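You operate a simulated robot arm through the tools that you are given. There is no shell and no other tool. Be economical: measure what you need, move in short steps, check, and stop when the job is done.

You run a simulated robot arm. Do the job below in one go: nothing can be reset, and whatever is moved stays where it is left.

TASK
Start the maroon trainer and hold it at about 2500 revs.
Fine: the red key goes into the ignition switch and the fuel tap opens; leave the rest alone.

It is judged by the outcome, as a careful person would: the job done as asked, and still so three seconds after it is handed in. It fails if anything else is knocked over, pushed out of place, dropped, spilled or broken.

THE ROBOT
A 6-joint arm with a two-finger parallel gripper, fixed in place. Base frame: the origin is at the foot of the arm, x ahead of it, y to its left, z up. Lengths are in m, angles in degrees, forces in N, time in s.
With the tool pointing down near the work surface it reaches from about 0.1 to 0.72 m from the base axis. Its first joint turns from -166.0 to 166.0 degrees. Payload 3.91 kg.
The tool frame sits at the grasp point between the pads (the TCP): z along the fingers, y along the line on which they close. The tips reach 0.03 m beyond it. Largest opening 0.11 m; finger width 0.02, thickness 0.01; the body of the gripper, 0.048 by 0.112 m, starts 0.055 m behind the TCP.
Orientation is told as [roll, pitch, yaw] about the base's x, y, z axes, in that order, counted from this pose: with the fingers straight down and closing along the base's y, the tool's x points along the base's -x, its y along +y and its z along -z.

THE INTERFACE
- The arm moves only by the tool send_rows. Its argument "series" is a list of rows, each a list of 7 numbers: the gripper command, from -1 (fully open) to 1 (shut), values between in proportion, then the shift along the tool's x, y, z in m, then the turn, a rotation vector about the tool's x, y, z in degrees. In form: [[fingers, x, y, z, ax, ay, az], ...]. A call has 1 to 12 rows; each row is the pose to reach, as a shift and turn from the pose commanded when the call began, along the tool's axes at that moment. Rows are played at 5 a second. More than 0.05 m and 8.6 degrees between two rows, or a gripper value outside its range, and nothing of the call is played. Where a pose cannot be reached the arm comes as near as it can. A force on the tool above 90 N (or 10 N above the force at the start of the call, whichever is more), or a blocked arm, ends the call early, and 0.2 s more pass. The fingers move at their own pace (about 0.045 m/s each) and stop on an object; they squeeze with about 40 N. The grip force told is the motor's: it shows also when the fingers shut on nothing. Time passes only in rows, and 0.2 s behind the last, so rows that repeat a pose let the fingers close. The reply holds the time, the measured pose of the TCP, the force on the tool along the base axes, the opening and the grip force, in the units named above and with some noise, with the torque about the TCP (base axes, N m) and any sound that the robot's microphone picked up, and new pictures: "show" is both (left out), scene, wrist or none.
- Cameras (640 x 400 px; columns grow to the right, rows downward): "scene" is fixed at [0.0492, -0.6495, 1.2539]; the picture's right is [0.78, -0.62, 0.00], its down [-0.32, -0.41, -0.85] and it looks along [0.53, 0.67, -0.52] (base axes); focal length 294 px, centre (320, 200). "wrist" rides on the gripper at [0.071, 0.022, -0.107] in the tool frame; the picture's right is [-0.29, 0.96, 0.00], its down [-0.76, -0.23, -0.61] and it looks along [-0.58, -0.18, 0.79] (tool axes); focal length 243 px, centre (320, 200). There is no depth. A picture from a camera that has moved, and an enlarged one, comes with that camera's place and axes in the base frame and with its lens.
- lift_body(by): slides the trunk up (or, below 0, down) by that many m; the arm rides with it, the base frame stays. It gives what a move gives, with no picture.
- inspect(camera, box): a new picture of the part [left, top, right, bottom] of that camera's present view, enlarged. It takes no simulated time.
- hand_in(): hands the job in; it is judged then, once.

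Go step by step. Nothing tells you positions but the pictures and the camera data: compare them with the known pose of the tool, close in by small moves and look again before you grip or let go. The budget is 120 turns and 200 pictures, counting those below and the enlarged ones. Unless the task says otherwise, let go and move clear before handing in, and close with one line.

The tools are called after "Call:" by a JSON object that holds its "method" and its "body". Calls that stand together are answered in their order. send_rows: Moves the arm, as the interface text tells. Its arguments: {"type":"object","properties":{"series":{"type":"array"},"show":{"type":"string","enum":["both","scene","wrist","none"]}},"required":["series"]} The other tools are called the same way: lift_body (by) slides the trunk up or down; inspect (camera, box) takes an enlarged picture of a part of a camera's view; hand_in () hands the job in.

At the start:

```text
t: 0.0
tcp_pos: [0.3887, 0.2651, 0.9727]
orientation: [-0.1, 0.0, 0.0]
force: [-0.7, -0.5, 0.5]
ft_torque: [0.02, -0.02, 0.02]
opening: 0.11
grip_force: 0.1
trunk travel left (down, up): [-0.475, 0.115]
```

scene: 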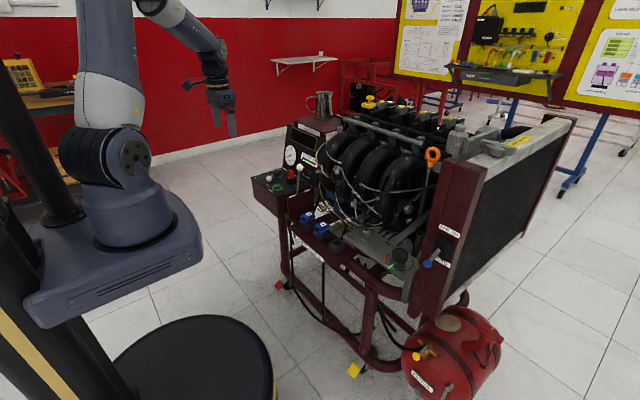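
wrist: 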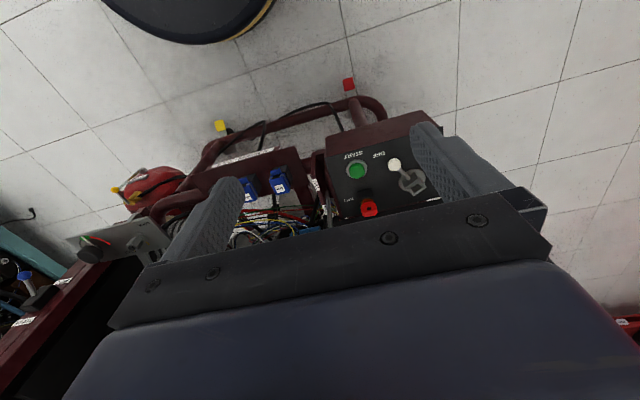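

I see a maroon engine trainer with a control panel (green START button, a white-knobbed lever, a red item), a gauge, and a red fuel tank. I will enlarge the key areas before moving.

Call:
{"method": "inspect", "body": {"camera": "scene", "box": [240, 110, 360, 230]}}

Call:
{"method": "inspect", "body": {"camera": "scene", "box": [380, 200, 520, 400]}}

Call:
{"method": "inspect", "body": {"camera": "wrist", "box": [220, 90, 460, 250]}}

Call:
{"method": "inspect", "body": {"camera": "wrist", "box": [0, 140, 240, 380]}}

Call:
{"method": "inspect", "body": {"camera": "scene", "box": [340, 80, 560, 220]}}

```text
3.33 times, centred on (300, 170) of scene
camera zoom: at [0.0492, -0.6495, 1.2539], right [0.78, -0.62, 0.0], down [-0.32, -0.41, -0.85], along [0.53, 0.67, -0.52], focal length 981 px, centre (387, 300)
```

zoom: 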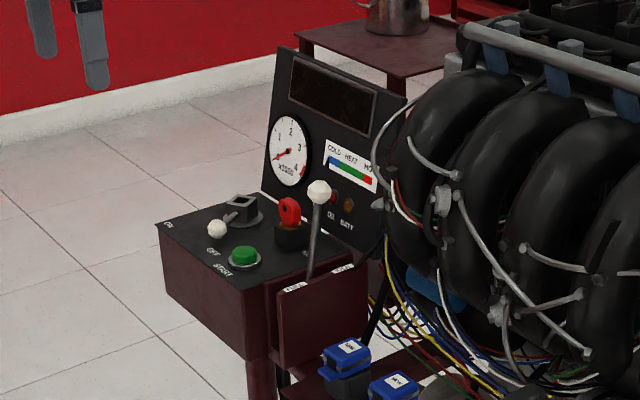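

```text
2.00 times, centred on (450, 300) of scene
camera zoom: at [0.0492, -0.6495, 1.2539], right [0.78, -0.62, 0.0], down [-0.32, -0.41, -0.85], along [0.53, 0.67, -0.52], focal length 589 px, centre (60, 0)
```

zoom: 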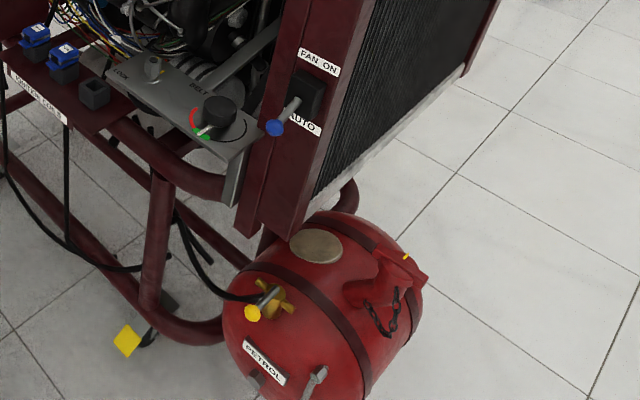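

```text
2.50 times, centred on (340, 170) of wrist
camera zoom: at [0.3171, 0.2868, 1.0801], right [0.29, 0.96, 0.0], down [0.76, -0.23, 0.61], along [0.58, -0.18, -0.79], focal length 606 px, centre (270, 275)
```

zoom: 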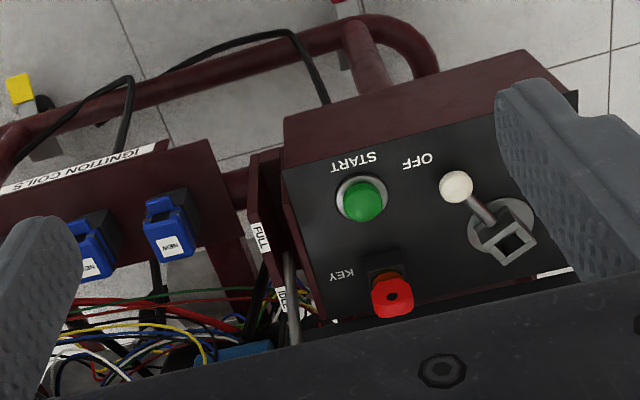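

```text
1.67 times, centred on (120, 260) of wrist
camera zoom: at [0.3171, 0.2868, 1.0801], right [0.29, 0.96, 0.0], down [0.76, -0.23, 0.61], along [0.58, -0.18, -0.79], focal length 404 px, centre (653, 100)
```

zoom: 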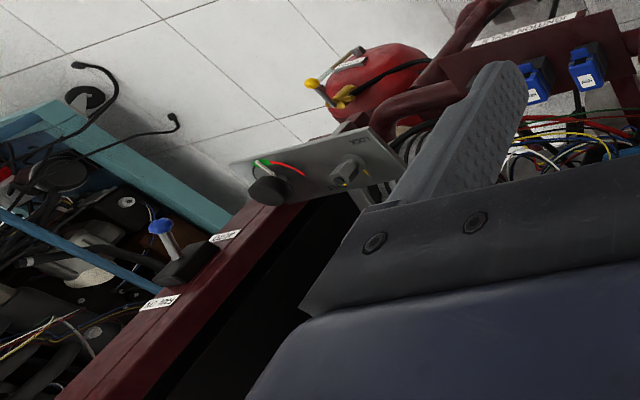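

```text
2.86 times, centred on (450, 150) of scene
camera zoom: at [0.0492, -0.6495, 1.2539], right [0.78, -0.62, 0.0], down [-0.32, -0.41, -0.85], along [0.53, 0.67, -0.52], focal length 841 px, centre (-51, 343)
```

zoom: 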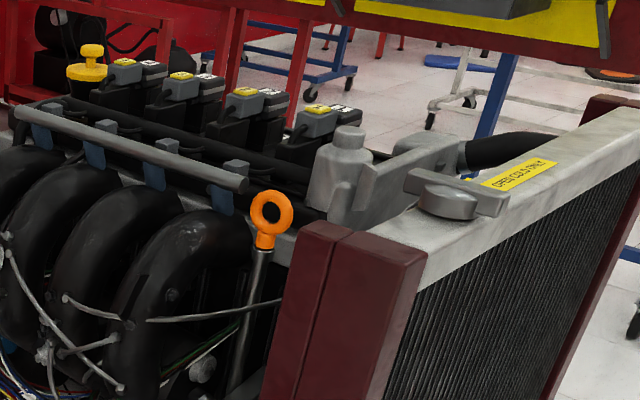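

Estimated from the two views: key (0.636, 0.289, 0.71), ignition square (0.629, 0.387, 0.685), START (0.563, 0.284, 0.68), fuel tap near (0.60, -0.44, 0.43). I'll move across, clear of the trainer, to look at the fuel tap first.

Call:
{"method": "send_rows", "body": {"series": [[-1, 0.005, -0.05, 0, 0, 0, 0], [-1, 0.01, -0.1, 0, 0, 0, 0], [-1, 0.015, -0.148, 0, 0, 0, 0], [-1, 0.02, -0.196, 0, 0, 0, 0], [-1, 0.025, -0.244, 0, 0, 0, 0], [-1, 0.03, -0.292, 0, 0, 0, 0], [-1, 0.03, -0.34, 0, 0, 0, 0], [-1, 0.03, -0.388, 0, 0, 0, 0], [-1, 0.03, -0.436, 0, 0, 0, 0], [-1, 0.03, -0.484, 0, 0, 0, 0], [-1, 0.03, -0.53, 0, 0, 0, 0], [-1, 0.03, -0.57, 0, 0, 0, 0]]}}

```text
refused: row 1 steps farther than a row can; nothing moved
```

Call:
{"method": "send_rows", "body": {"series": [[-1, 0.005, -0.048, 0, 0, 0, 0], [-1, 0.01, -0.096, 0, 0, 0, 0], [-1, 0.015, -0.144, 0, 0, 0, 0], [-1, 0.02, -0.192, 0, 0, 0, 0], [-1, 0.025, -0.24, 0, 0, 0, 0], [-1, 0.03, -0.288, 0, 0, 0, 0], [-1, 0.03, -0.336, 0, 0, 0, 0], [-1, 0.03, -0.384, 0, 0, 0, 0], [-1, 0.03, -0.432, 0, 0, 0, 0], [-1, 0.03, -0.48, 0, 0, 0, 0], [-1, 0.03, -0.528, 0, 0, 0, 0], [-1, 0.03, -0.57, 0, 0, 0, 0]]}}

```text
t: 2.6
tcp_pos: [0.3587, -0.3066, 0.9747]
orientation: [0.1, -0.1, 0.0]
force: [0.2, 0.4, 0.3]
ft_torque: [-0.04, 0.03, -0.01]
opening: 0.1101
grip_force: 0.1
trunk travel left (down, up): [-0.475, 0.115]
camera wrist: at [0.2869, -0.2845, 1.0807], right [0.29, 0.96, 0.0], down [0.76, -0.23, 0.61], along [0.58, -0.18, -0.79], focal length 243 px, centre (320, 200)
```

scene: 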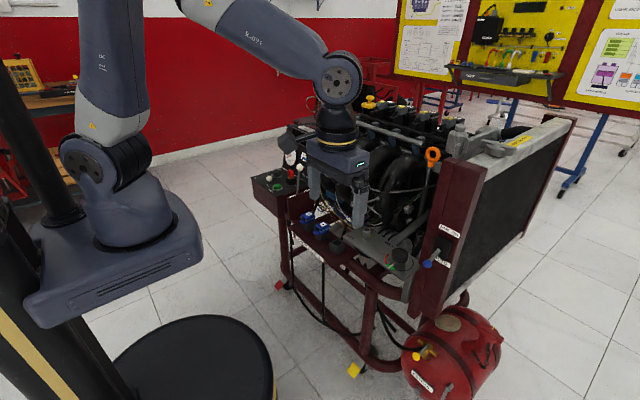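
wrist: 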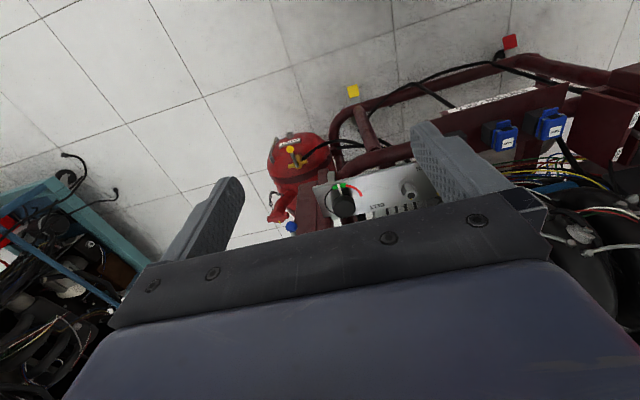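

Call:
{"method": "inspect", "body": {"camera": "wrist", "box": [240, 110, 360, 230]}}

Call:
{"method": "inspect", "body": {"camera": "scene", "box": [390, 320, 490, 400]}}

```text
3.33 times, centred on (300, 170) of wrist
camera zoom: at [0.2869, -0.2845, 1.0807], right [0.29, 0.96, 0.0], down [0.76, -0.23, 0.61], along [0.58, -0.18, -0.79], focal length 809 px, centre (387, 300)
```

zoom: 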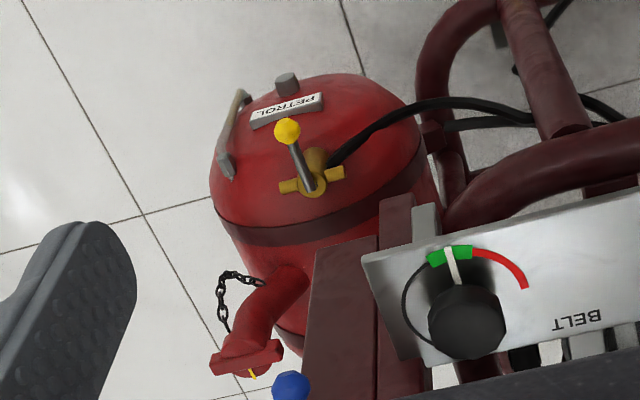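

```text
5.00 times, centred on (440, 360) of scene
camera zoom: at [0.0492, -0.6495, 1.2539], right [0.78, -0.62, 0.0], down [-0.32, -0.41, -0.85], along [0.53, 0.67, -0.52], focal length 1472 px, centre (-280, -600)
```

zoom: 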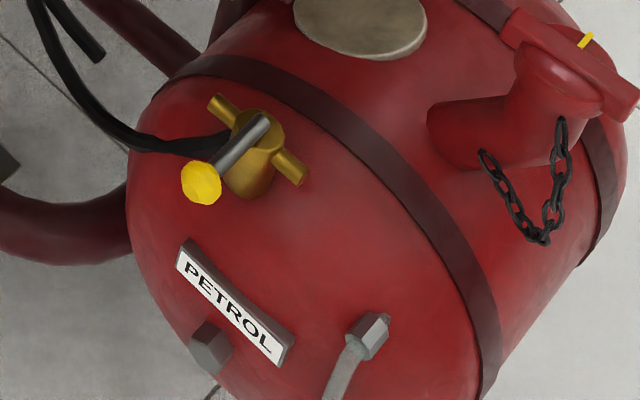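

The tap lever points toward the arm (−x), ball at about (0.543, −0.450, 0.473), pivot (0.594, −0.450, 0.478), pipe along y: closed. A fan switch sticks out above, so I will tilt the fingers 45° forward and approach from the arm's side.

Call:
{"method": "send_rows", "body": {"series": [[-1, 0, -0.018, 0.028, 0, -5.6, 0], [-1, 0, -0.036, 0.056, 0, -11.2, 0], [-1, 0, -0.054, 0.084, 0, -16.8, 0], [-1, 0, -0.072, 0.112, 0, -22.4, 0], [-1, 0, -0.09, 0.14, 0, -28, 0], [-1, 0, -0.108, 0.168, 0, -33.6, 0], [-1, 0, -0.126, 0.197, 0, -39.2, 0], [-1, 0, -0.143, 0.225, 0, -45, 0]]}}

```text
t: 4.4
tcp_pos: [0.3571, -0.4468, 0.7476]
orientation: [0.0, -45.1, -0.1]
force: [0.5, 0.1, 0.1]
ft_torque: [0.01, 0.0, -0.04]
opening: 0.11
grip_force: 0.0
trunk travel left (down, up): [-0.475, 0.115]
camera wrist: at [0.2314, -0.4251, 0.773], right [0.21, 0.96, 0.2], down [0.11, -0.23, 0.97], along [0.97, -0.18, -0.15], focal length 243 px, centre (320, 200)
```

scene: 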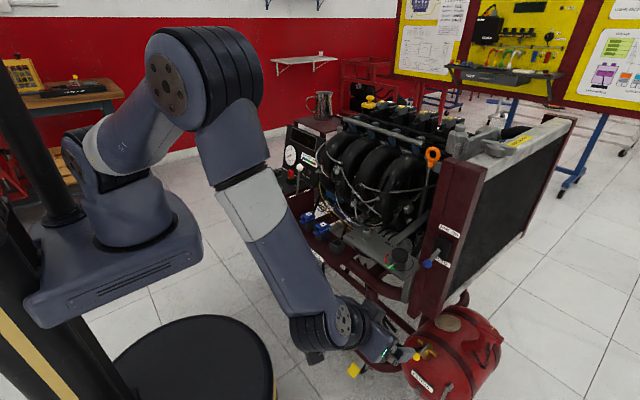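
wrist: 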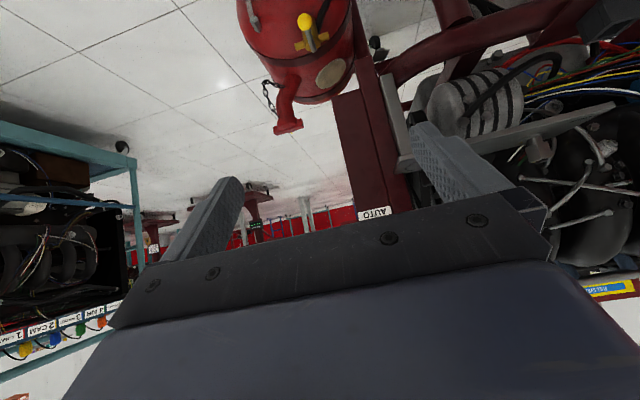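

Call:
{"method": "send_rows", "body": {"series": [[-0.2, 0.0105, -0.001, 0.041, 0, 0, 0], [0, 0.021, -0.001, 0.082, 0, 0, 0], [0.1, 0.0315, -0.002, 0.123, 0, 0, 0], [0.1, 0.042, -0.002, 0.164, 0, 0, 0], [0.1, 0.0525, -0.003, 0.205, 0, 0, 0], [0.1, 0.063, -0.003, 0.245, 0, 0, 0]]}}

Call:
{"method": "inspect", "body": {"camera": "scene", "box": [360, 310, 480, 400]}}

```text
t: 5.8
tcp_pos: [0.4864, -0.4517, 0.5288]
orientation: [-0.1, -45.0, -0.1]
force: [0.7, -0.6, 0.1]
ft_torque: [0.01, 0.0, 0.02]
opening: 0.0495
grip_force: 0.1
trunk travel left (down, up): [-0.475, 0.115]
camera wrist: at [0.3604, -0.4291, 0.5547], right [0.21, 0.96, 0.2], down [0.11, -0.23, 0.97], along [0.97, -0.18, -0.15], focal length 243 px, centre (320, 200)
```

scene: 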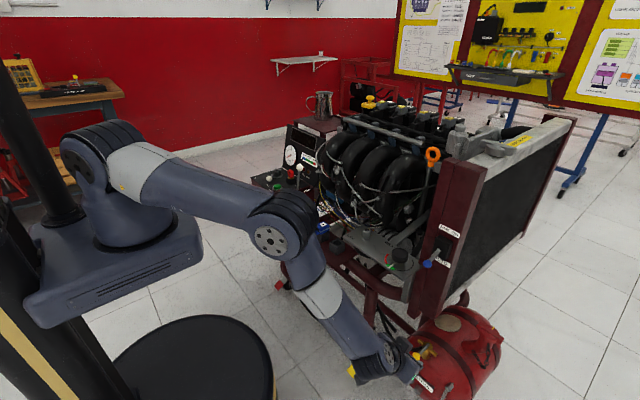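
wrist: 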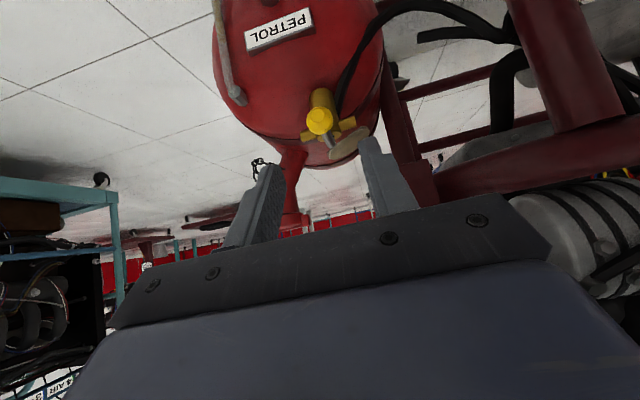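

```text
4.44 times, centred on (420, 355) of scene
camera zoom: at [0.0492, -0.6495, 1.2539], right [0.78, -0.62, 0.0], down [-0.32, -0.41, -0.85], along [0.53, 0.67, -0.52], focal length 1308 px, centre (-124, -489)
```

zoom: 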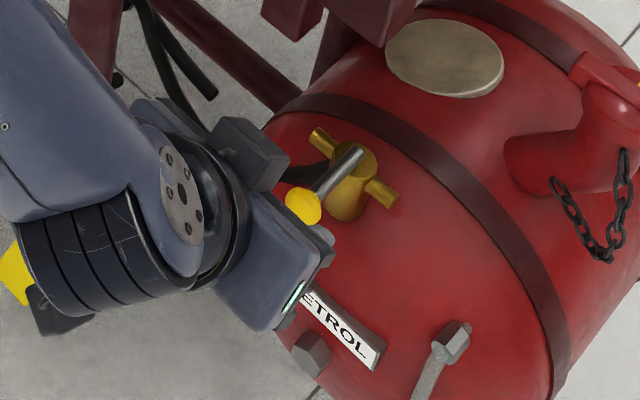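

Ball is centred between the fingers' line. I advance so the half-open fingers straddle the ball.

Call:
{"method": "send_rows", "body": {"series": [[0.1, 0, 0.001, 0.025, 0, 0, 0], [0.1, 0, 0.0015, 0.048, 0, 0, 0], [0.2, -0.0005, 0.0015, 0.067, 0, 0, 0], [0.3, -0.0005, 0.0015, 0.067, 0, 0, 0]]}}

Call:
{"method": "inspect", "body": {"camera": "scene", "box": [380, 320, 480, 400]}}

Call:
{"method": "inspect", "body": {"camera": "wrist", "box": [240, 60, 440, 240]}}

```text
t: 6.8
tcp_pos: [0.5322, -0.4477, 0.4887]
orientation: [-0.1, -45.0, 0.0]
force: [0.2, 1.0, 0.5]
ft_torque: [0.02, 0.01, 0.0]
opening: 0.0388
grip_force: 0.1
out of reach, approached as far as the arm can: row 3, 4
trunk travel left (down, up): [-0.475, 0.115]
camera wrist: at [0.407, -0.4255, 0.5142], right [0.21, 0.96, 0.2], down [0.11, -0.23, 0.97], along [0.97, -0.18, -0.15], focal length 243 px, centre (320, 200)
```

scene: 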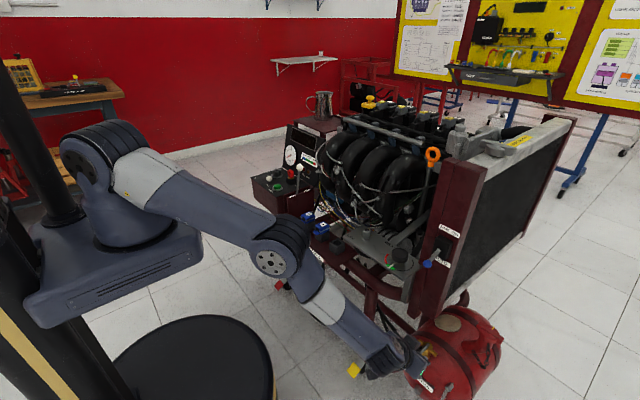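
wrist: 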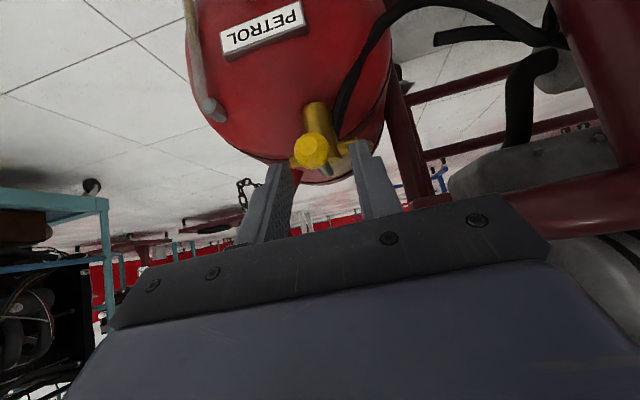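

```text
5.00 times, centred on (430, 360) of scene
camera zoom: at [0.0492, -0.6495, 1.2539], right [0.78, -0.62, 0.0], down [-0.32, -0.41, -0.85], along [0.53, 0.67, -0.52], focal length 1472 px, centre (-230, -600)
```

zoom: 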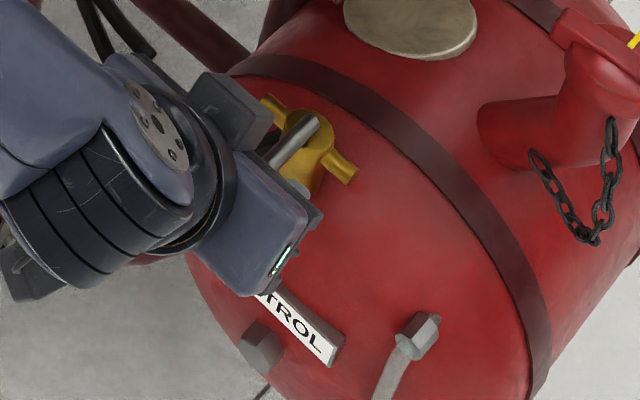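

```text
2.22 times, centred on (340, 150) of wrist
camera zoom: at [0.407, -0.4255, 0.5142], right [0.21, 0.96, 0.2], down [0.11, -0.23, 0.97], along [0.97, -0.18, -0.15], focal length 539 px, centre (276, 311)
```

zoom: 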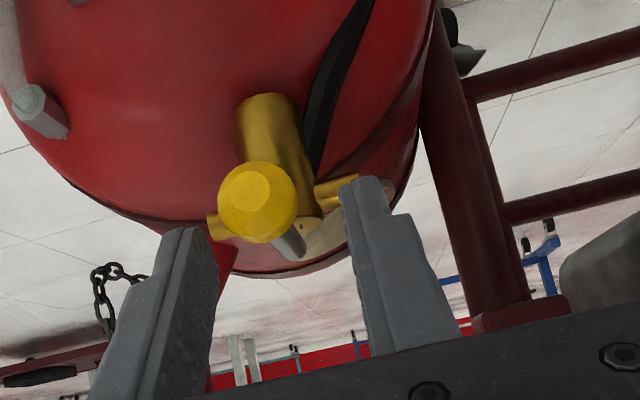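

The arm is stretched out at this height, so I'll back off, go up, and lower the trunk to gain reach.

Call:
{"method": "send_rows", "body": {"series": [[0.3, 0, 0, -0.048, 0, 0, 0], [0.3, 0, 0, -0.096, 0, 0, 0], [0.2, -0.03, 0, -0.126, 0, 0, 0], [0.1, -0.06, 0, -0.156, 0, 0, 0], [0.1, -0.09, 0, -0.186, 0, 0, 0], [0.1, -0.12, 0, -0.216, 0, 0, 0], [0.1, -0.15, 0, -0.246, 0, 0, 0], [0.1, -0.177, 0, -0.273, 0, 0, 0]], "show": "none"}}

Call:
{"method": "lift_body", "body": {"by": -0.25}}

```text
t: 8.6
tcp_pos: [0.4626, -0.4449, 0.8071]
orientation: [0.1, -44.9, -0.1]
force: [-0.6, 0.7, 1.2]
ft_torque: [0.01, 0.01, 0.01]
opening: 0.0497
grip_force: 0.1
trunk travel left (down, up): [-0.475, 0.115]
```

```text
t: 11.2
tcp_pos: [0.4635, -0.4466, 0.555]
orientation: [0.0, -44.9, 0.1]
force: [-0.4, 0.0, -0.7]
ft_torque: [-0.01, -0.01, -0.04]
opening: 0.0494
grip_force: 0.1
trunk travel left (down, up): [-0.225, 0.365]
```

Call:
{"method": "send_rows", "body": {"series": [[0.1, 0, -0.001, 0.034, 0, 0, 0], [0.2, 0.001, -0.002, 0.068, 0, 0, 0], [0.3, 0.002, -0.0035, 0.102, 0, 0, 0], [0.4, 0.002, -0.0035, 0.102, 0, 0, 0]]}}

Call:
{"method": "inspect", "body": {"camera": "wrist", "box": [240, 60, 440, 240]}}

```text
t: 12.2
tcp_pos: [0.5338, -0.4494, 0.4815]
orientation: [-0.1, -45.0, 0.0]
force: [-0.3, -1.1, -0.2]
ft_torque: [-0.02, 0.01, -0.03]
opening: 0.0328
grip_force: 0.0
trunk travel left (down, up): [-0.225, 0.365]
camera wrist: at [0.4083, -0.4262, 0.508], right [0.21, 0.96, 0.21], down [0.11, -0.23, 0.97], along [0.97, -0.18, -0.15], focal length 243 px, centre (320, 200)
```

scene: 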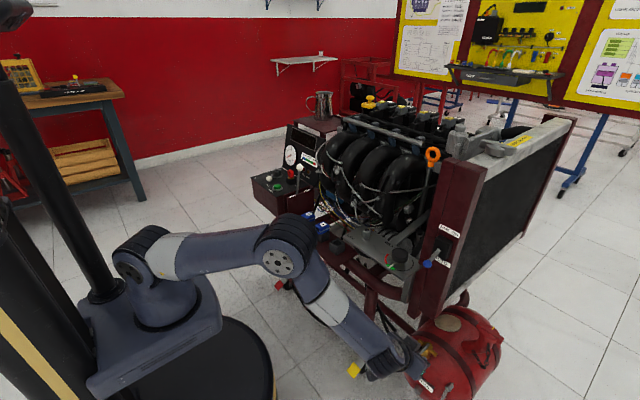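
wrist: 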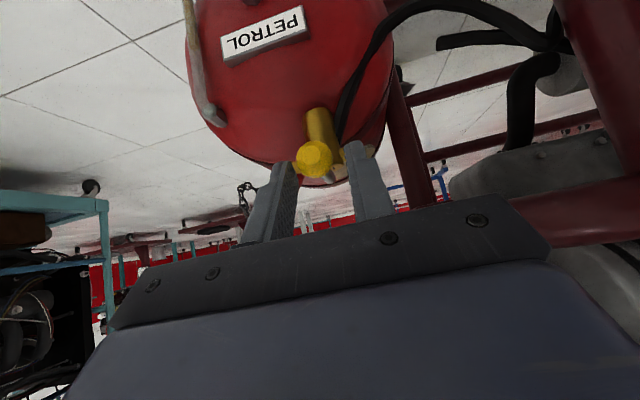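

```text
2.22 times, centred on (340, 150) of wrist
camera zoom: at [0.4083, -0.4262, 0.508], right [0.21, 0.96, 0.21], down [0.11, -0.23, 0.97], along [0.97, -0.18, -0.15], focal length 539 px, centre (276, 311)
```

zoom: 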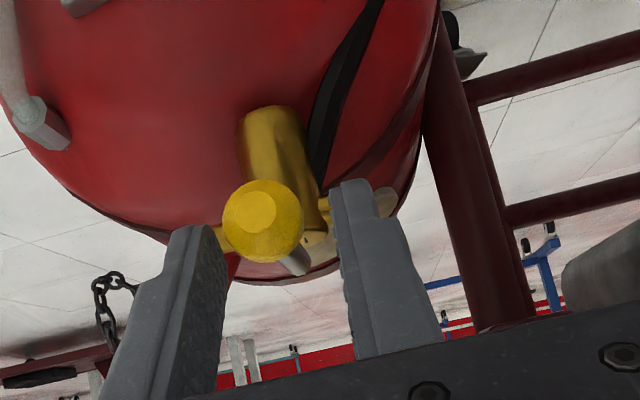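

The ball sits between the fingers. I nudge toward −y gently and watch the force.

Call:
{"method": "send_rows", "body": {"series": [[0.4, 0, -0.006, 0, 0, 0, 0], [0.4, 0, -0.01, 0, 0, 0, 0], [0.4, 0, -0.014, 0, 0, 0, 0]], "show": "wrist"}}

```text
t: 13.0
tcp_pos: [0.535, -0.4634, 0.4809]
orientation: [0.0, -44.9, 0.0]
force: [0.2, 0.6, 0.9]
ft_torque: [0.03, 0.02, 0.04]
opening: 0.0338
grip_force: 0.9
trunk travel left (down, up): [-0.225, 0.365]
camera wrist: at [0.4089, -0.441, 0.5068], right [0.21, 0.96, 0.21], down [0.11, -0.23, 0.97], along [0.97, -0.18, -0.15], focal length 243 px, centre (320, 200)
```

wrist: 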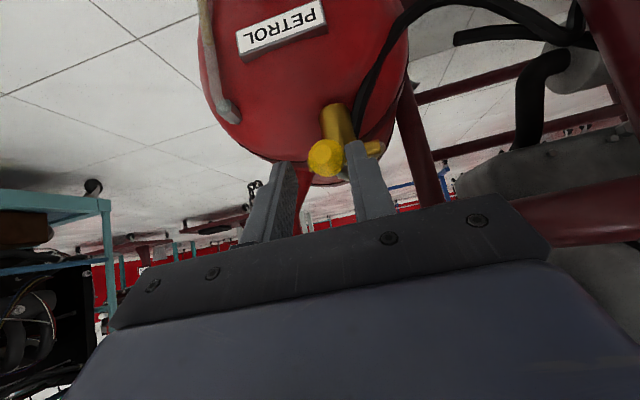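

Call:
{"method": "send_rows", "body": {"series": [[0.4, -0.001, -0.004, 0.001, 0, 0, 0], [0.4, -0.001, -0.008, 0.001, 0, 0, 0], [0.4, -0.002, -0.012, 0.002, 0, 0, 0]], "show": "wrist"}}

Call:
{"method": "inspect", "body": {"camera": "wrist", "box": [240, 60, 440, 240]}}

```text
t: 13.8
tcp_pos: [0.5378, -0.476, 0.4828]
orientation: [-0.2, -45.1, 0.0]
force: [-0.1, 0.1, 0.2]
ft_torque: [0.0, 0.02, 0.02]
opening: 0.033
grip_force: 0.1
trunk travel left (down, up): [-0.225, 0.365]
camera wrist: at [0.4117, -0.4538, 0.5075], right [0.21, 0.96, 0.2], down [0.11, -0.23, 0.97], along [0.97, -0.18, -0.15], focal length 243 px, centre (320, 200)
```

wrist: 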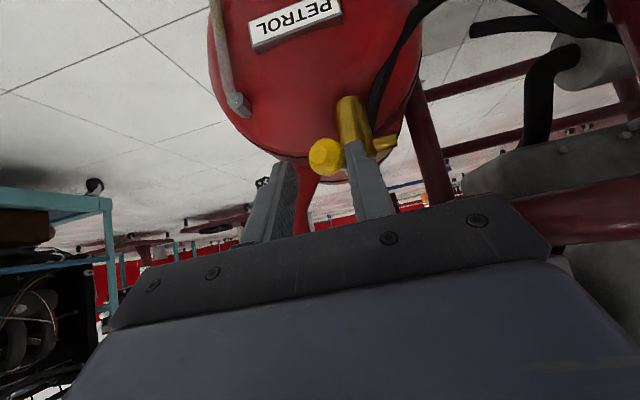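

```text
2.22 times, centred on (340, 150) of wrist
camera zoom: at [0.4117, -0.4538, 0.5075], right [0.21, 0.96, 0.2], down [0.11, -0.23, 0.97], along [0.97, -0.18, -0.15], focal length 539 px, centre (276, 311)
```

zoom: 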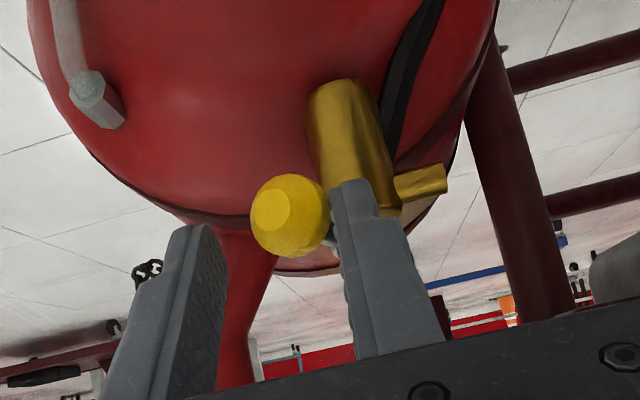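

The lever swings freely this way. Continue along the arc.

Call:
{"method": "send_rows", "body": {"series": [[0.4, -0.001, -0.005, 0.001, 0, 0, 0], [0.4, -0.003, -0.01, 0.003, 0, 0, 0], [0.4, -0.005, -0.015, 0.005, 0, 0, 0], [0.4, -0.0085, -0.02, 0.0085, 0, 0, 0]], "show": "wrist"}}

Call:
{"method": "inspect", "body": {"camera": "wrist", "box": [240, 60, 440, 240]}}

Call:
{"method": "inspect", "body": {"camera": "scene", "box": [380, 320, 480, 400]}}

```text
t: 14.8
tcp_pos: [0.5482, -0.4951, 0.4822]
orientation: [0.0, -45.0, -0.1]
force: [-0.8, 0.5, 1.9]
ft_torque: [0.0, -0.01, 0.01]
opening: 0.0331
grip_force: 0.1
trunk travel left (down, up): [-0.225, 0.365]
camera wrist: at [0.4229, -0.4735, 0.5073], right [0.21, 0.96, 0.21], down [0.11, -0.23, 0.97], along [0.97, -0.18, -0.15], focal length 243 px, centre (320, 200)
```

wrist: 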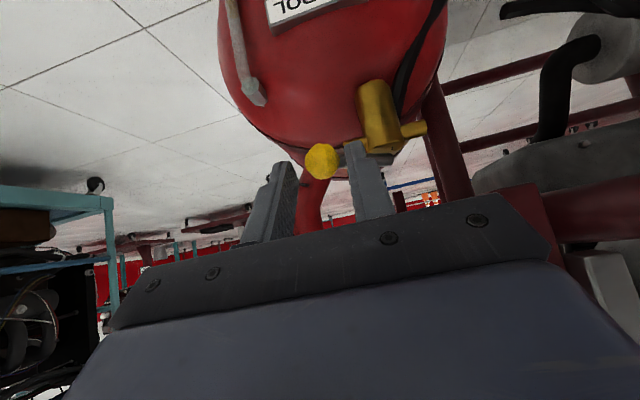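

```text
2.22 times, centred on (340, 150) of wrist
camera zoom: at [0.4229, -0.4735, 0.5073], right [0.21, 0.96, 0.21], down [0.11, -0.23, 0.97], along [0.97, -0.18, -0.15], focal length 539 px, centre (276, 311)
```

zoom: 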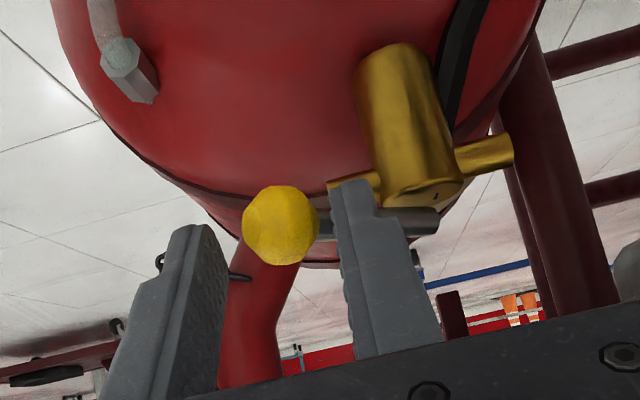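

```text
5.00 times, centred on (430, 360) of scene
camera zoom: at [0.0492, -0.6495, 1.2539], right [0.78, -0.62, 0.0], down [-0.32, -0.41, -0.85], along [0.53, 0.67, -0.52], focal length 1472 px, centre (-230, -600)
```

zoom: 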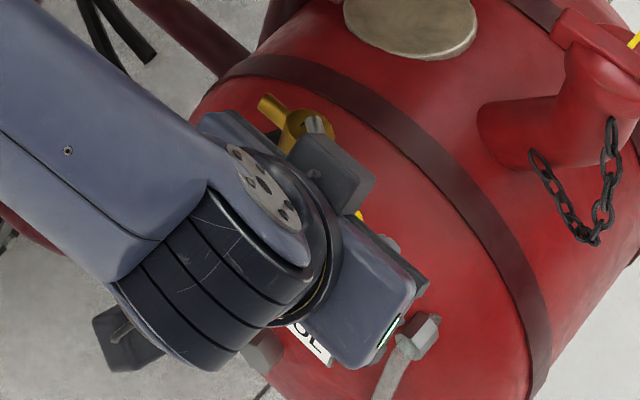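

Call:
{"method": "send_rows", "body": {"series": [[0.4, -0.004, -0.001, 0.004, 0, 0, 0], [0.4, -0.007, -0.002, 0.007, 0, 0, 0], [0.4, -0.01, -0.003, 0.01, 0, 0, 0]], "show": "wrist"}}

Call:
{"method": "inspect", "body": {"camera": "wrist", "box": [240, 60, 440, 240]}}

```text
t: 15.6
tcp_pos: [0.5632, -0.4989, 0.4813]
orientation: [0.2, -45.0, -0.1]
force: [-0.5, -0.8, 1.1]
ft_torque: [-0.01, -0.03, 0.03]
opening: 0.0329
grip_force: 0.0
trunk travel left (down, up): [-0.225, 0.365]
camera wrist: at [0.437, -0.4765, 0.5071], right [0.21, 0.96, 0.21], down [0.11, -0.23, 0.97], along [0.97, -0.18, -0.15], focal length 243 px, centre (320, 200)
```

wrist: 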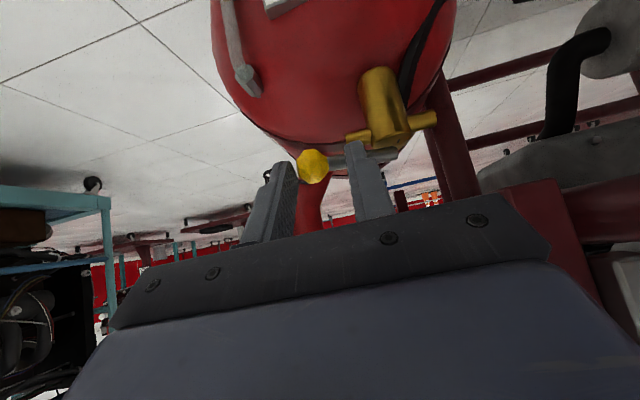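

```text
2.22 times, centred on (340, 150) of wrist
camera zoom: at [0.437, -0.4765, 0.5071], right [0.21, 0.96, 0.21], down [0.11, -0.23, 0.97], along [0.97, -0.18, -0.15], focal length 539 px, centre (276, 311)
```

zoom: 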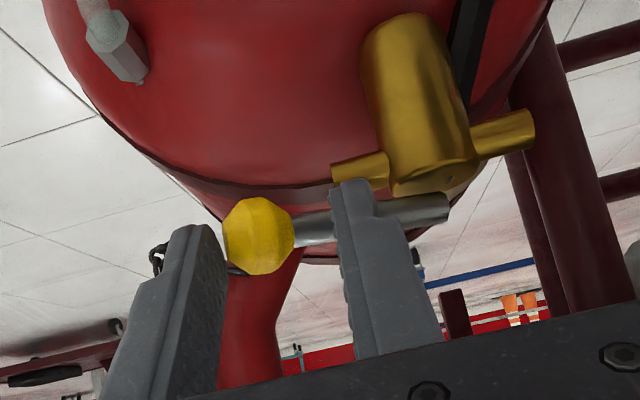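

Call:
{"method": "send_rows", "body": {"series": [[0.4, -0.003, 0, 0.003, 0, 0, 0], [0.4, -0.005, 0, 0.005, 0, 0, 0]], "show": "wrist"}}

Call:
{"method": "inspect", "body": {"camera": "wrist", "box": [240, 60, 440, 240]}}

```text
t: 16.2
tcp_pos: [0.5699, -0.5001, 0.4827]
orientation: [-0.1, -45.0, -0.1]
force: [-3.8, -5.8, 2.8]
ft_torque: [-0.04, -0.01, -0.04]
opening: 0.0344
grip_force: 2.3
trunk travel left (down, up): [-0.225, 0.365]
camera wrist: at [0.4441, -0.4772, 0.508], right [0.21, 0.96, 0.2], down [0.11, -0.23, 0.97], along [0.97, -0.18, -0.15], focal length 243 px, centre (320, 200)
```

wrist: 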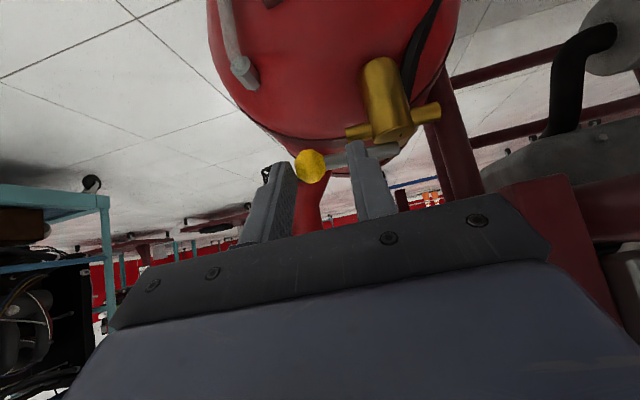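

```text
2.22 times, centred on (340, 150) of wrist
camera zoom: at [0.4441, -0.4772, 0.508], right [0.21, 0.96, 0.2], down [0.11, -0.23, 0.97], along [0.97, -0.18, -0.15], focal length 539 px, centre (276, 311)
```

zoom: 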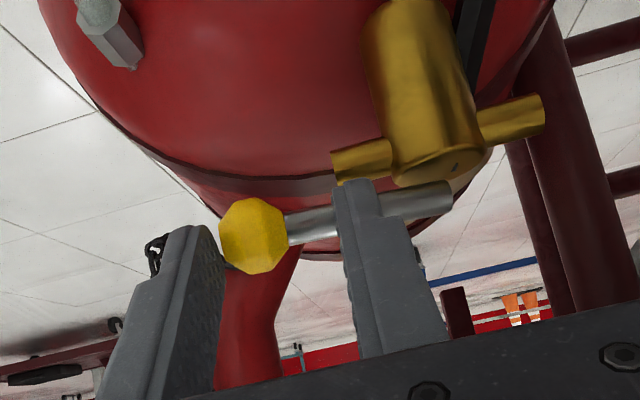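

Call:
{"method": "send_rows", "body": {"series": [[0.3, 0, -0.006, 0, 0, 0, 0], [0.3, -0.003, -0.007, 0.003, 0, 0, 0]], "show": "wrist"}}

Call:
{"method": "inspect", "body": {"camera": "wrist", "box": [240, 60, 440, 240]}}

```text
t: 16.8
tcp_pos: [0.5752, -0.5047, 0.4821]
orientation: [0.0, -45.0, 0.0]
force: [0.9, -0.6, 0.9]
ft_torque: [0.02, 0.02, 0.04]
opening: 0.0385
grip_force: 0.0
trunk travel left (down, up): [-0.225, 0.365]
camera wrist: at [0.4492, -0.4827, 0.5073], right [0.21, 0.96, 0.21], down [0.11, -0.23, 0.97], along [0.97, -0.18, -0.15], focal length 243 px, centre (320, 200)
```

wrist: 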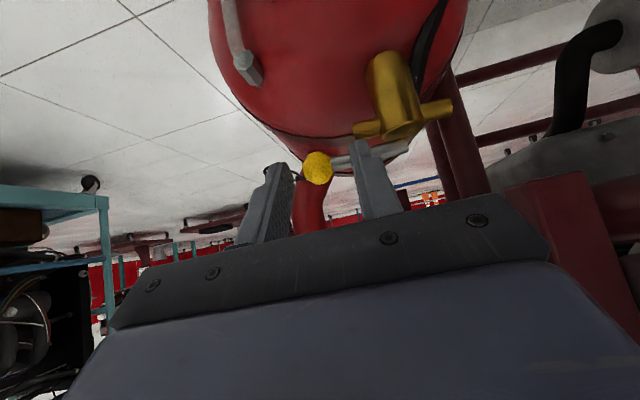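

```text
2.22 times, centred on (340, 150) of wrist
camera zoom: at [0.4492, -0.4827, 0.5073], right [0.21, 0.96, 0.21], down [0.11, -0.23, 0.97], along [0.97, -0.18, -0.15], focal length 539 px, centre (276, 311)
```

zoom: 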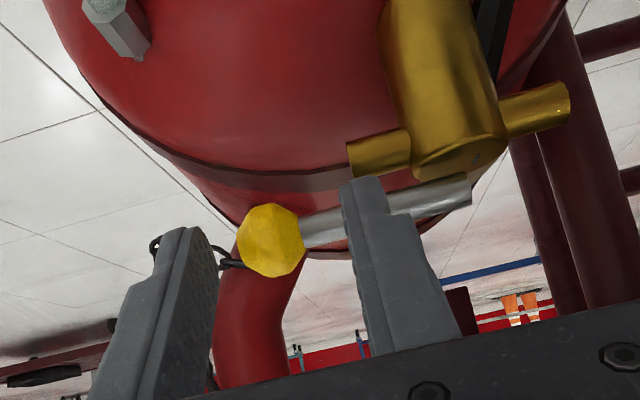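

The lever looks parallel to the pipe now. Back off along the tool axis and check.

Call:
{"method": "send_rows", "body": {"series": [[0.3, 0, 0, -0.03, 0, 0, 0], [0.1, 0, 0, -0.07, 0, 0, 0], [0, -0.02, 0, -0.11, 0, 0, 0], [0, -0.05, 0, -0.14, 0, 0, 0], [0, -0.08, 0, -0.17, 0, 0, 0]]}}

Call:
{"method": "inspect", "body": {"camera": "wrist", "box": [230, 0, 430, 180]}}

Call:
{"method": "inspect", "body": {"camera": "scene", "box": [390, 320, 490, 400]}}

```text
t: 18.0
tcp_pos: [0.5113, -0.5067, 0.6574]
orientation: [0.0, -45.0, 0.0]
force: [-0.3, 0.3, -0.4]
ft_torque: [0.03, -0.02, 0.01]
opening: 0.0549
grip_force: 0.0
trunk travel left (down, up): [-0.225, 0.365]
camera wrist: at [0.3851, -0.4846, 0.6832], right [0.21, 0.96, 0.21], down [0.11, -0.23, 0.97], along [0.97, -0.18, -0.15], focal length 243 px, centre (320, 200)
```

scene: 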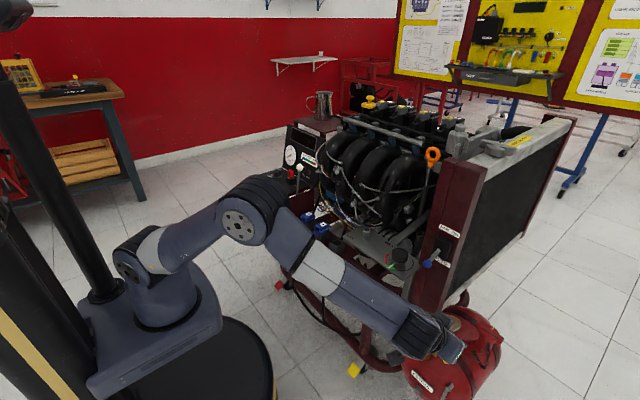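
wrist: 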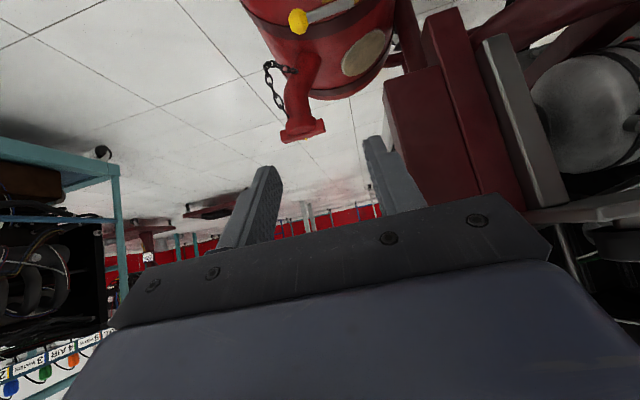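

```text
2.22 times, centred on (330, 90) of wrist
camera zoom: at [0.3851, -0.4846, 0.6832], right [0.21, 0.96, 0.21], down [0.11, -0.23, 0.97], along [0.97, -0.18, -0.15], focal length 539 px, centre (298, 444)
```

zoom: 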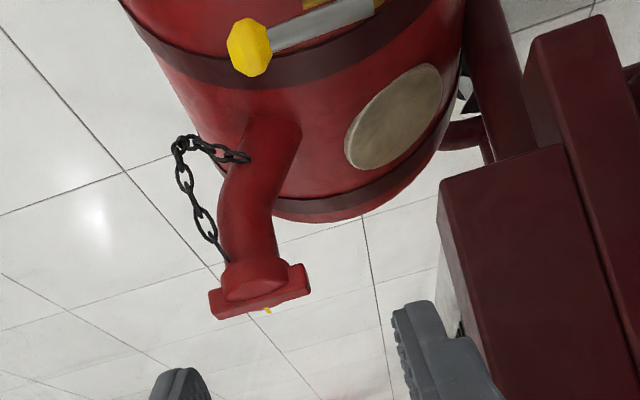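

```text
5.00 times, centred on (440, 360) of scene
camera zoom: at [0.0492, -0.6495, 1.2539], right [0.78, -0.62, 0.0], down [-0.32, -0.41, -0.85], along [0.53, 0.67, -0.52], focal length 1472 px, centre (-280, -600)
```

zoom: 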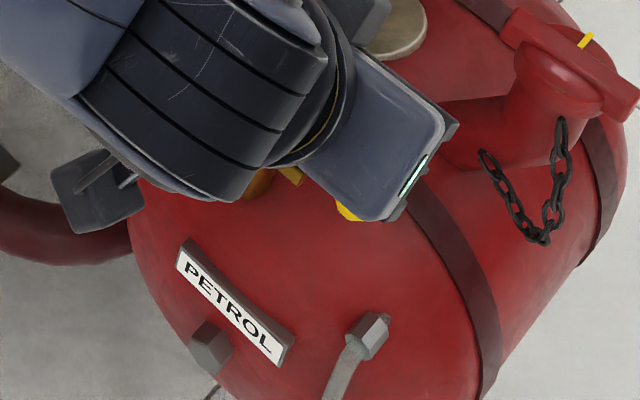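

Call:
{"method": "send_rows", "body": {"series": [[0, -0.009, 0.0, -0.036, 0, 0, 0], [0, -0.018, 0.01, -0.072, 0, 0, 0], [0, -0.027, 0.025, -0.108, 0, 5, 0], [-0.5, -0.036, 0.04, -0.144, 0, 13, 0], [-1, -0.045, 0.055, -0.18, 0, 21, 0], [-1, -0.054, 0.07, -0.215, 0, 29, 0], [-1, -0.063, 0.085, -0.25, 0, 37, 0], [-1, -0.071, 0.1, -0.283, 0, 45, 0]]}}

Call:
{"method": "inspect", "body": {"camera": "scene", "box": [390, 320, 490, 400]}}

```text
t: 19.8
tcp_pos: [0.3588, -0.4071, 0.9095]
orientation: [0.0, 0.2, -0.1]
force: [0.2, -1.0, -0.4]
ft_torque: [0.01, 0.03, -0.04]
opening: 0.1101
grip_force: 0.1
trunk travel left (down, up): [-0.225, 0.365]
camera wrist: at [0.2885, -0.3843, 1.0169], right [0.29, 0.96, 0.0], down [0.76, -0.23, 0.61], along [0.58, -0.18, -0.8], focal length 243 px, centre (320, 200)
```

scene: 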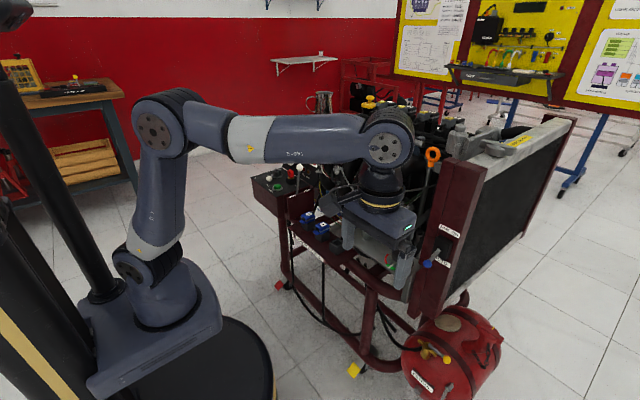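
wrist: 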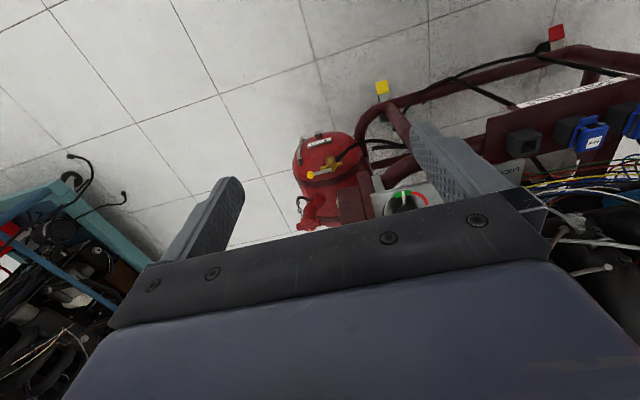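

```text
5.00 times, centred on (440, 360) of scene
camera zoom: at [0.0492, -0.6495, 1.2539], right [0.78, -0.62, 0.0], down [-0.32, -0.41, -0.85], along [0.53, 0.67, -0.52], focal length 1472 px, centre (-280, -600)
```

zoom: 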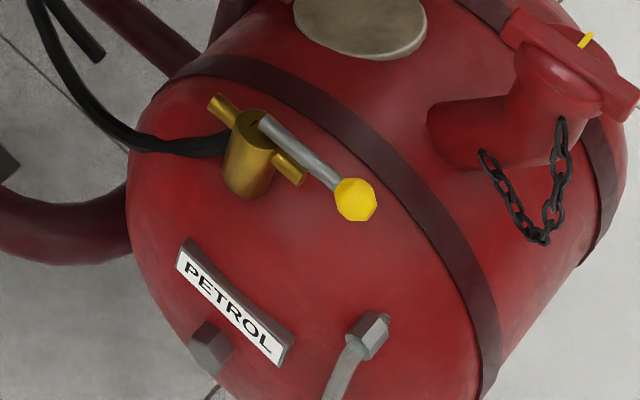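

Fuel tap is open, lever parallel to the pipe. Now across to the control panel.

Call:
{"method": "send_rows", "body": {"series": [[-1, 0, 0.049, -0.005, 0, 0, 0], [-1, 0, 0.098, -0.01, 0, 0, 0], [-1, 0, 0.147, -0.015, 0, 0, 0], [-1, 0, 0.196, -0.02, 0, 0, 0], [-1, 0, 0.245, -0.025, 0, 0, 0], [-1, 0, 0.294, -0.025, 0, 0, 0], [-1, 0, 0.343, -0.025, 0, 0, 0], [-1, 0, 0.392, -0.025, 0, 0, 0], [-1, 0, 0.441, -0.025, 0, 0, 0], [-1, 0, 0.49, -0.025, 0, 0, 0], [-1, 0, 0.539, -0.025, 0, 0, 0], [-1, 0, 0.588, -0.025, 0, 0, 0]], "show": "none"}}

Call:
{"method": "send_rows", "body": {"series": [[-1, 0, 0.049, 0, 0, 0, 0], [-1, 0, 0.098, 0, 0, 0, 0], [-1, 0, 0.12, 0.03, 0, 0, 0], [-1, 0, 0.12, 0.06, 0, 0, 0]]}}

Call:
{"method": "inspect", "body": {"camera": "wrist", "box": [240, 60, 480, 220]}}

Call:
{"method": "inspect", "body": {"camera": "scene", "box": [245, 130, 345, 230]}}

```text
t: 22.4
tcp_pos: [0.3589, 0.1838, 0.9321]
orientation: [0.0, 0.0, 0.0]
force: [-0.2, 0.3, 0.8]
ft_torque: [-0.01, 0.0, -0.06]
opening: 0.1101
grip_force: 0.1
trunk travel left (down, up): [-0.225, 0.365]
```

```text
t: 23.4
tcp_pos: [0.3602, 0.3019, 0.8764]
orientation: [0.0, -0.1, 0.0]
force: [-0.7, -0.1, 0.0]
ft_torque: [-0.05, -0.01, 0.03]
opening: 0.1099
grip_force: 0.0
trunk travel left (down, up): [-0.225, 0.365]
camera wrist: at [0.2902, 0.3237, 0.9823], right [0.29, 0.96, 0.0], down [0.76, -0.23, 0.61], along [0.58, -0.18, -0.79], focal length 243 px, centre (320, 200)
```

scene: 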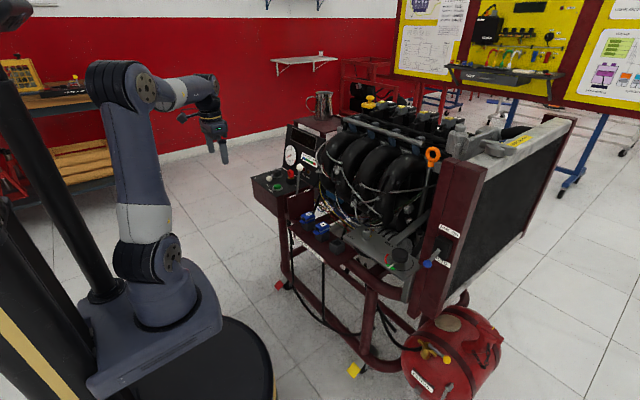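
wrist: 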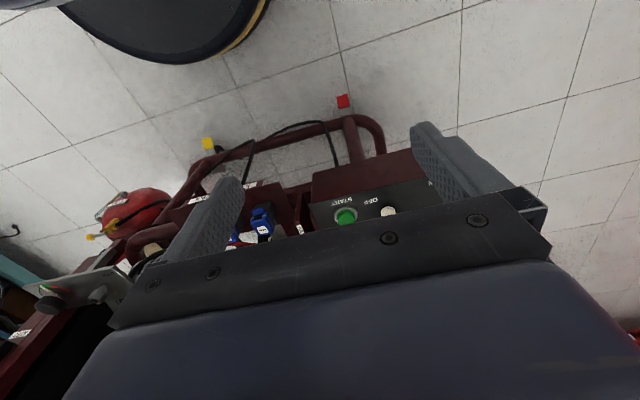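

```text
2.50 times, centred on (360, 140) of wrist
camera zoom: at [0.2902, 0.3237, 0.9823], right [0.29, 0.96, 0.0], down [0.76, -0.23, 0.61], along [0.58, -0.18, -0.79], focal length 606 px, centre (220, 350)
```

zoom: 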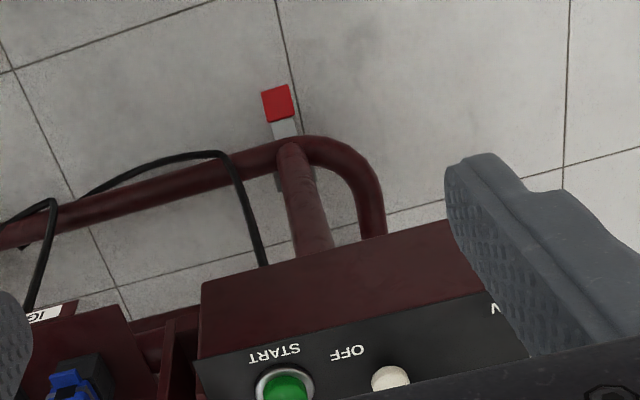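

```text
4.00 times, centred on (295, 180) of scene
camera zoom: at [0.0492, -0.6495, 1.2539], right [0.78, -0.62, 0.0], down [-0.32, -0.41, -0.85], along [0.53, 0.67, -0.52], focal length 1177 px, centre (420, 280)
```

zoom: 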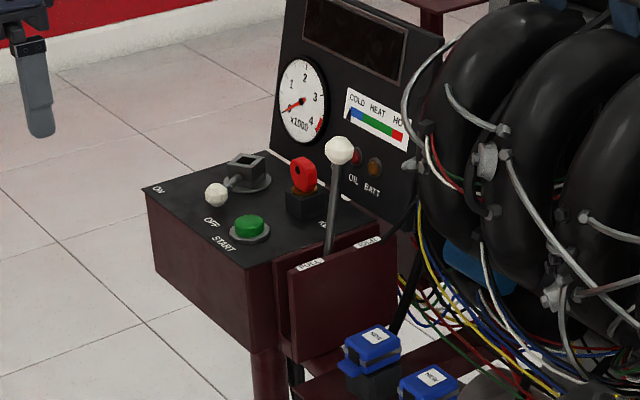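

Call:
{"method": "send_rows", "body": {"series": [[-1, -0.045, 0.015, -0.002, 0, 0, 0], [-1, -0.09, 0.03, -0.005, 0, 0, 0], [-1, -0.135, 0.045, -0.007, 0, 0, 0], [-1, -0.18, 0.058, -0.009, 0, 0, 0]]}}

Call:
{"method": "inspect", "body": {"camera": "wrist", "box": [200, 60, 440, 220]}}

```text
t: 24.4
tcp_pos: [0.5436, 0.3582, 0.8846]
orientation: [-0.1, 0.1, 0.0]
force: [0.5, 0.3, 0.2]
ft_torque: [0.03, -0.04, 0.02]
opening: 0.1101
grip_force: 0.1
trunk travel left (down, up): [-0.225, 0.365]
camera wrist: at [0.4717, 0.3816, 0.9909], right [0.29, 0.96, 0.0], down [0.76, -0.23, 0.61], along [0.58, -0.18, -0.79], focal length 243 px, centre (320, 200)
```

scene: 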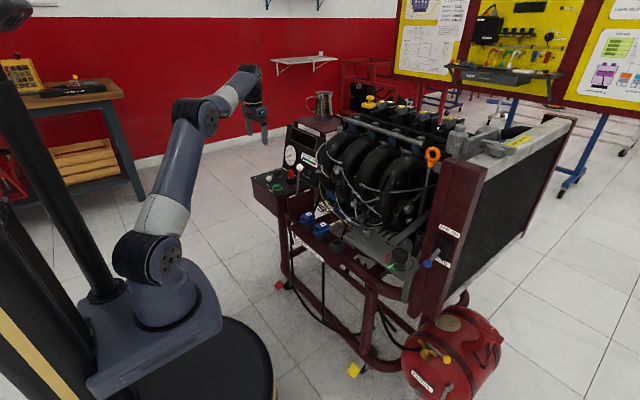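
wrist: 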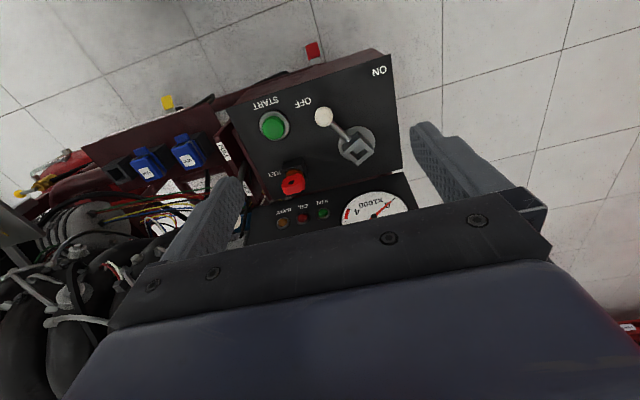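

```text
2.50 times, centred on (320, 140) of wrist
camera zoom: at [0.4717, 0.3816, 0.9909], right [0.29, 0.96, 0.0], down [0.76, -0.23, 0.61], along [0.58, -0.18, -0.79], focal length 606 px, centre (320, 350)
```

zoom: 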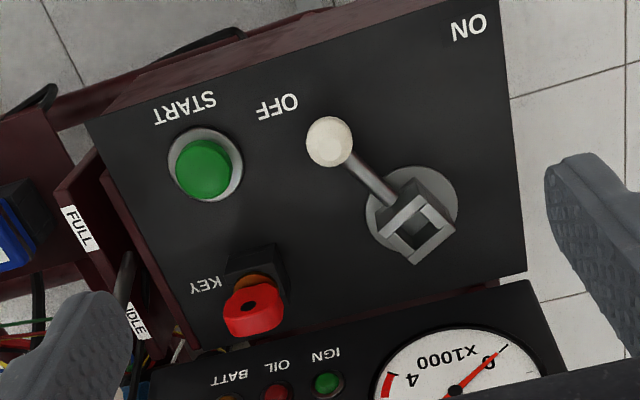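

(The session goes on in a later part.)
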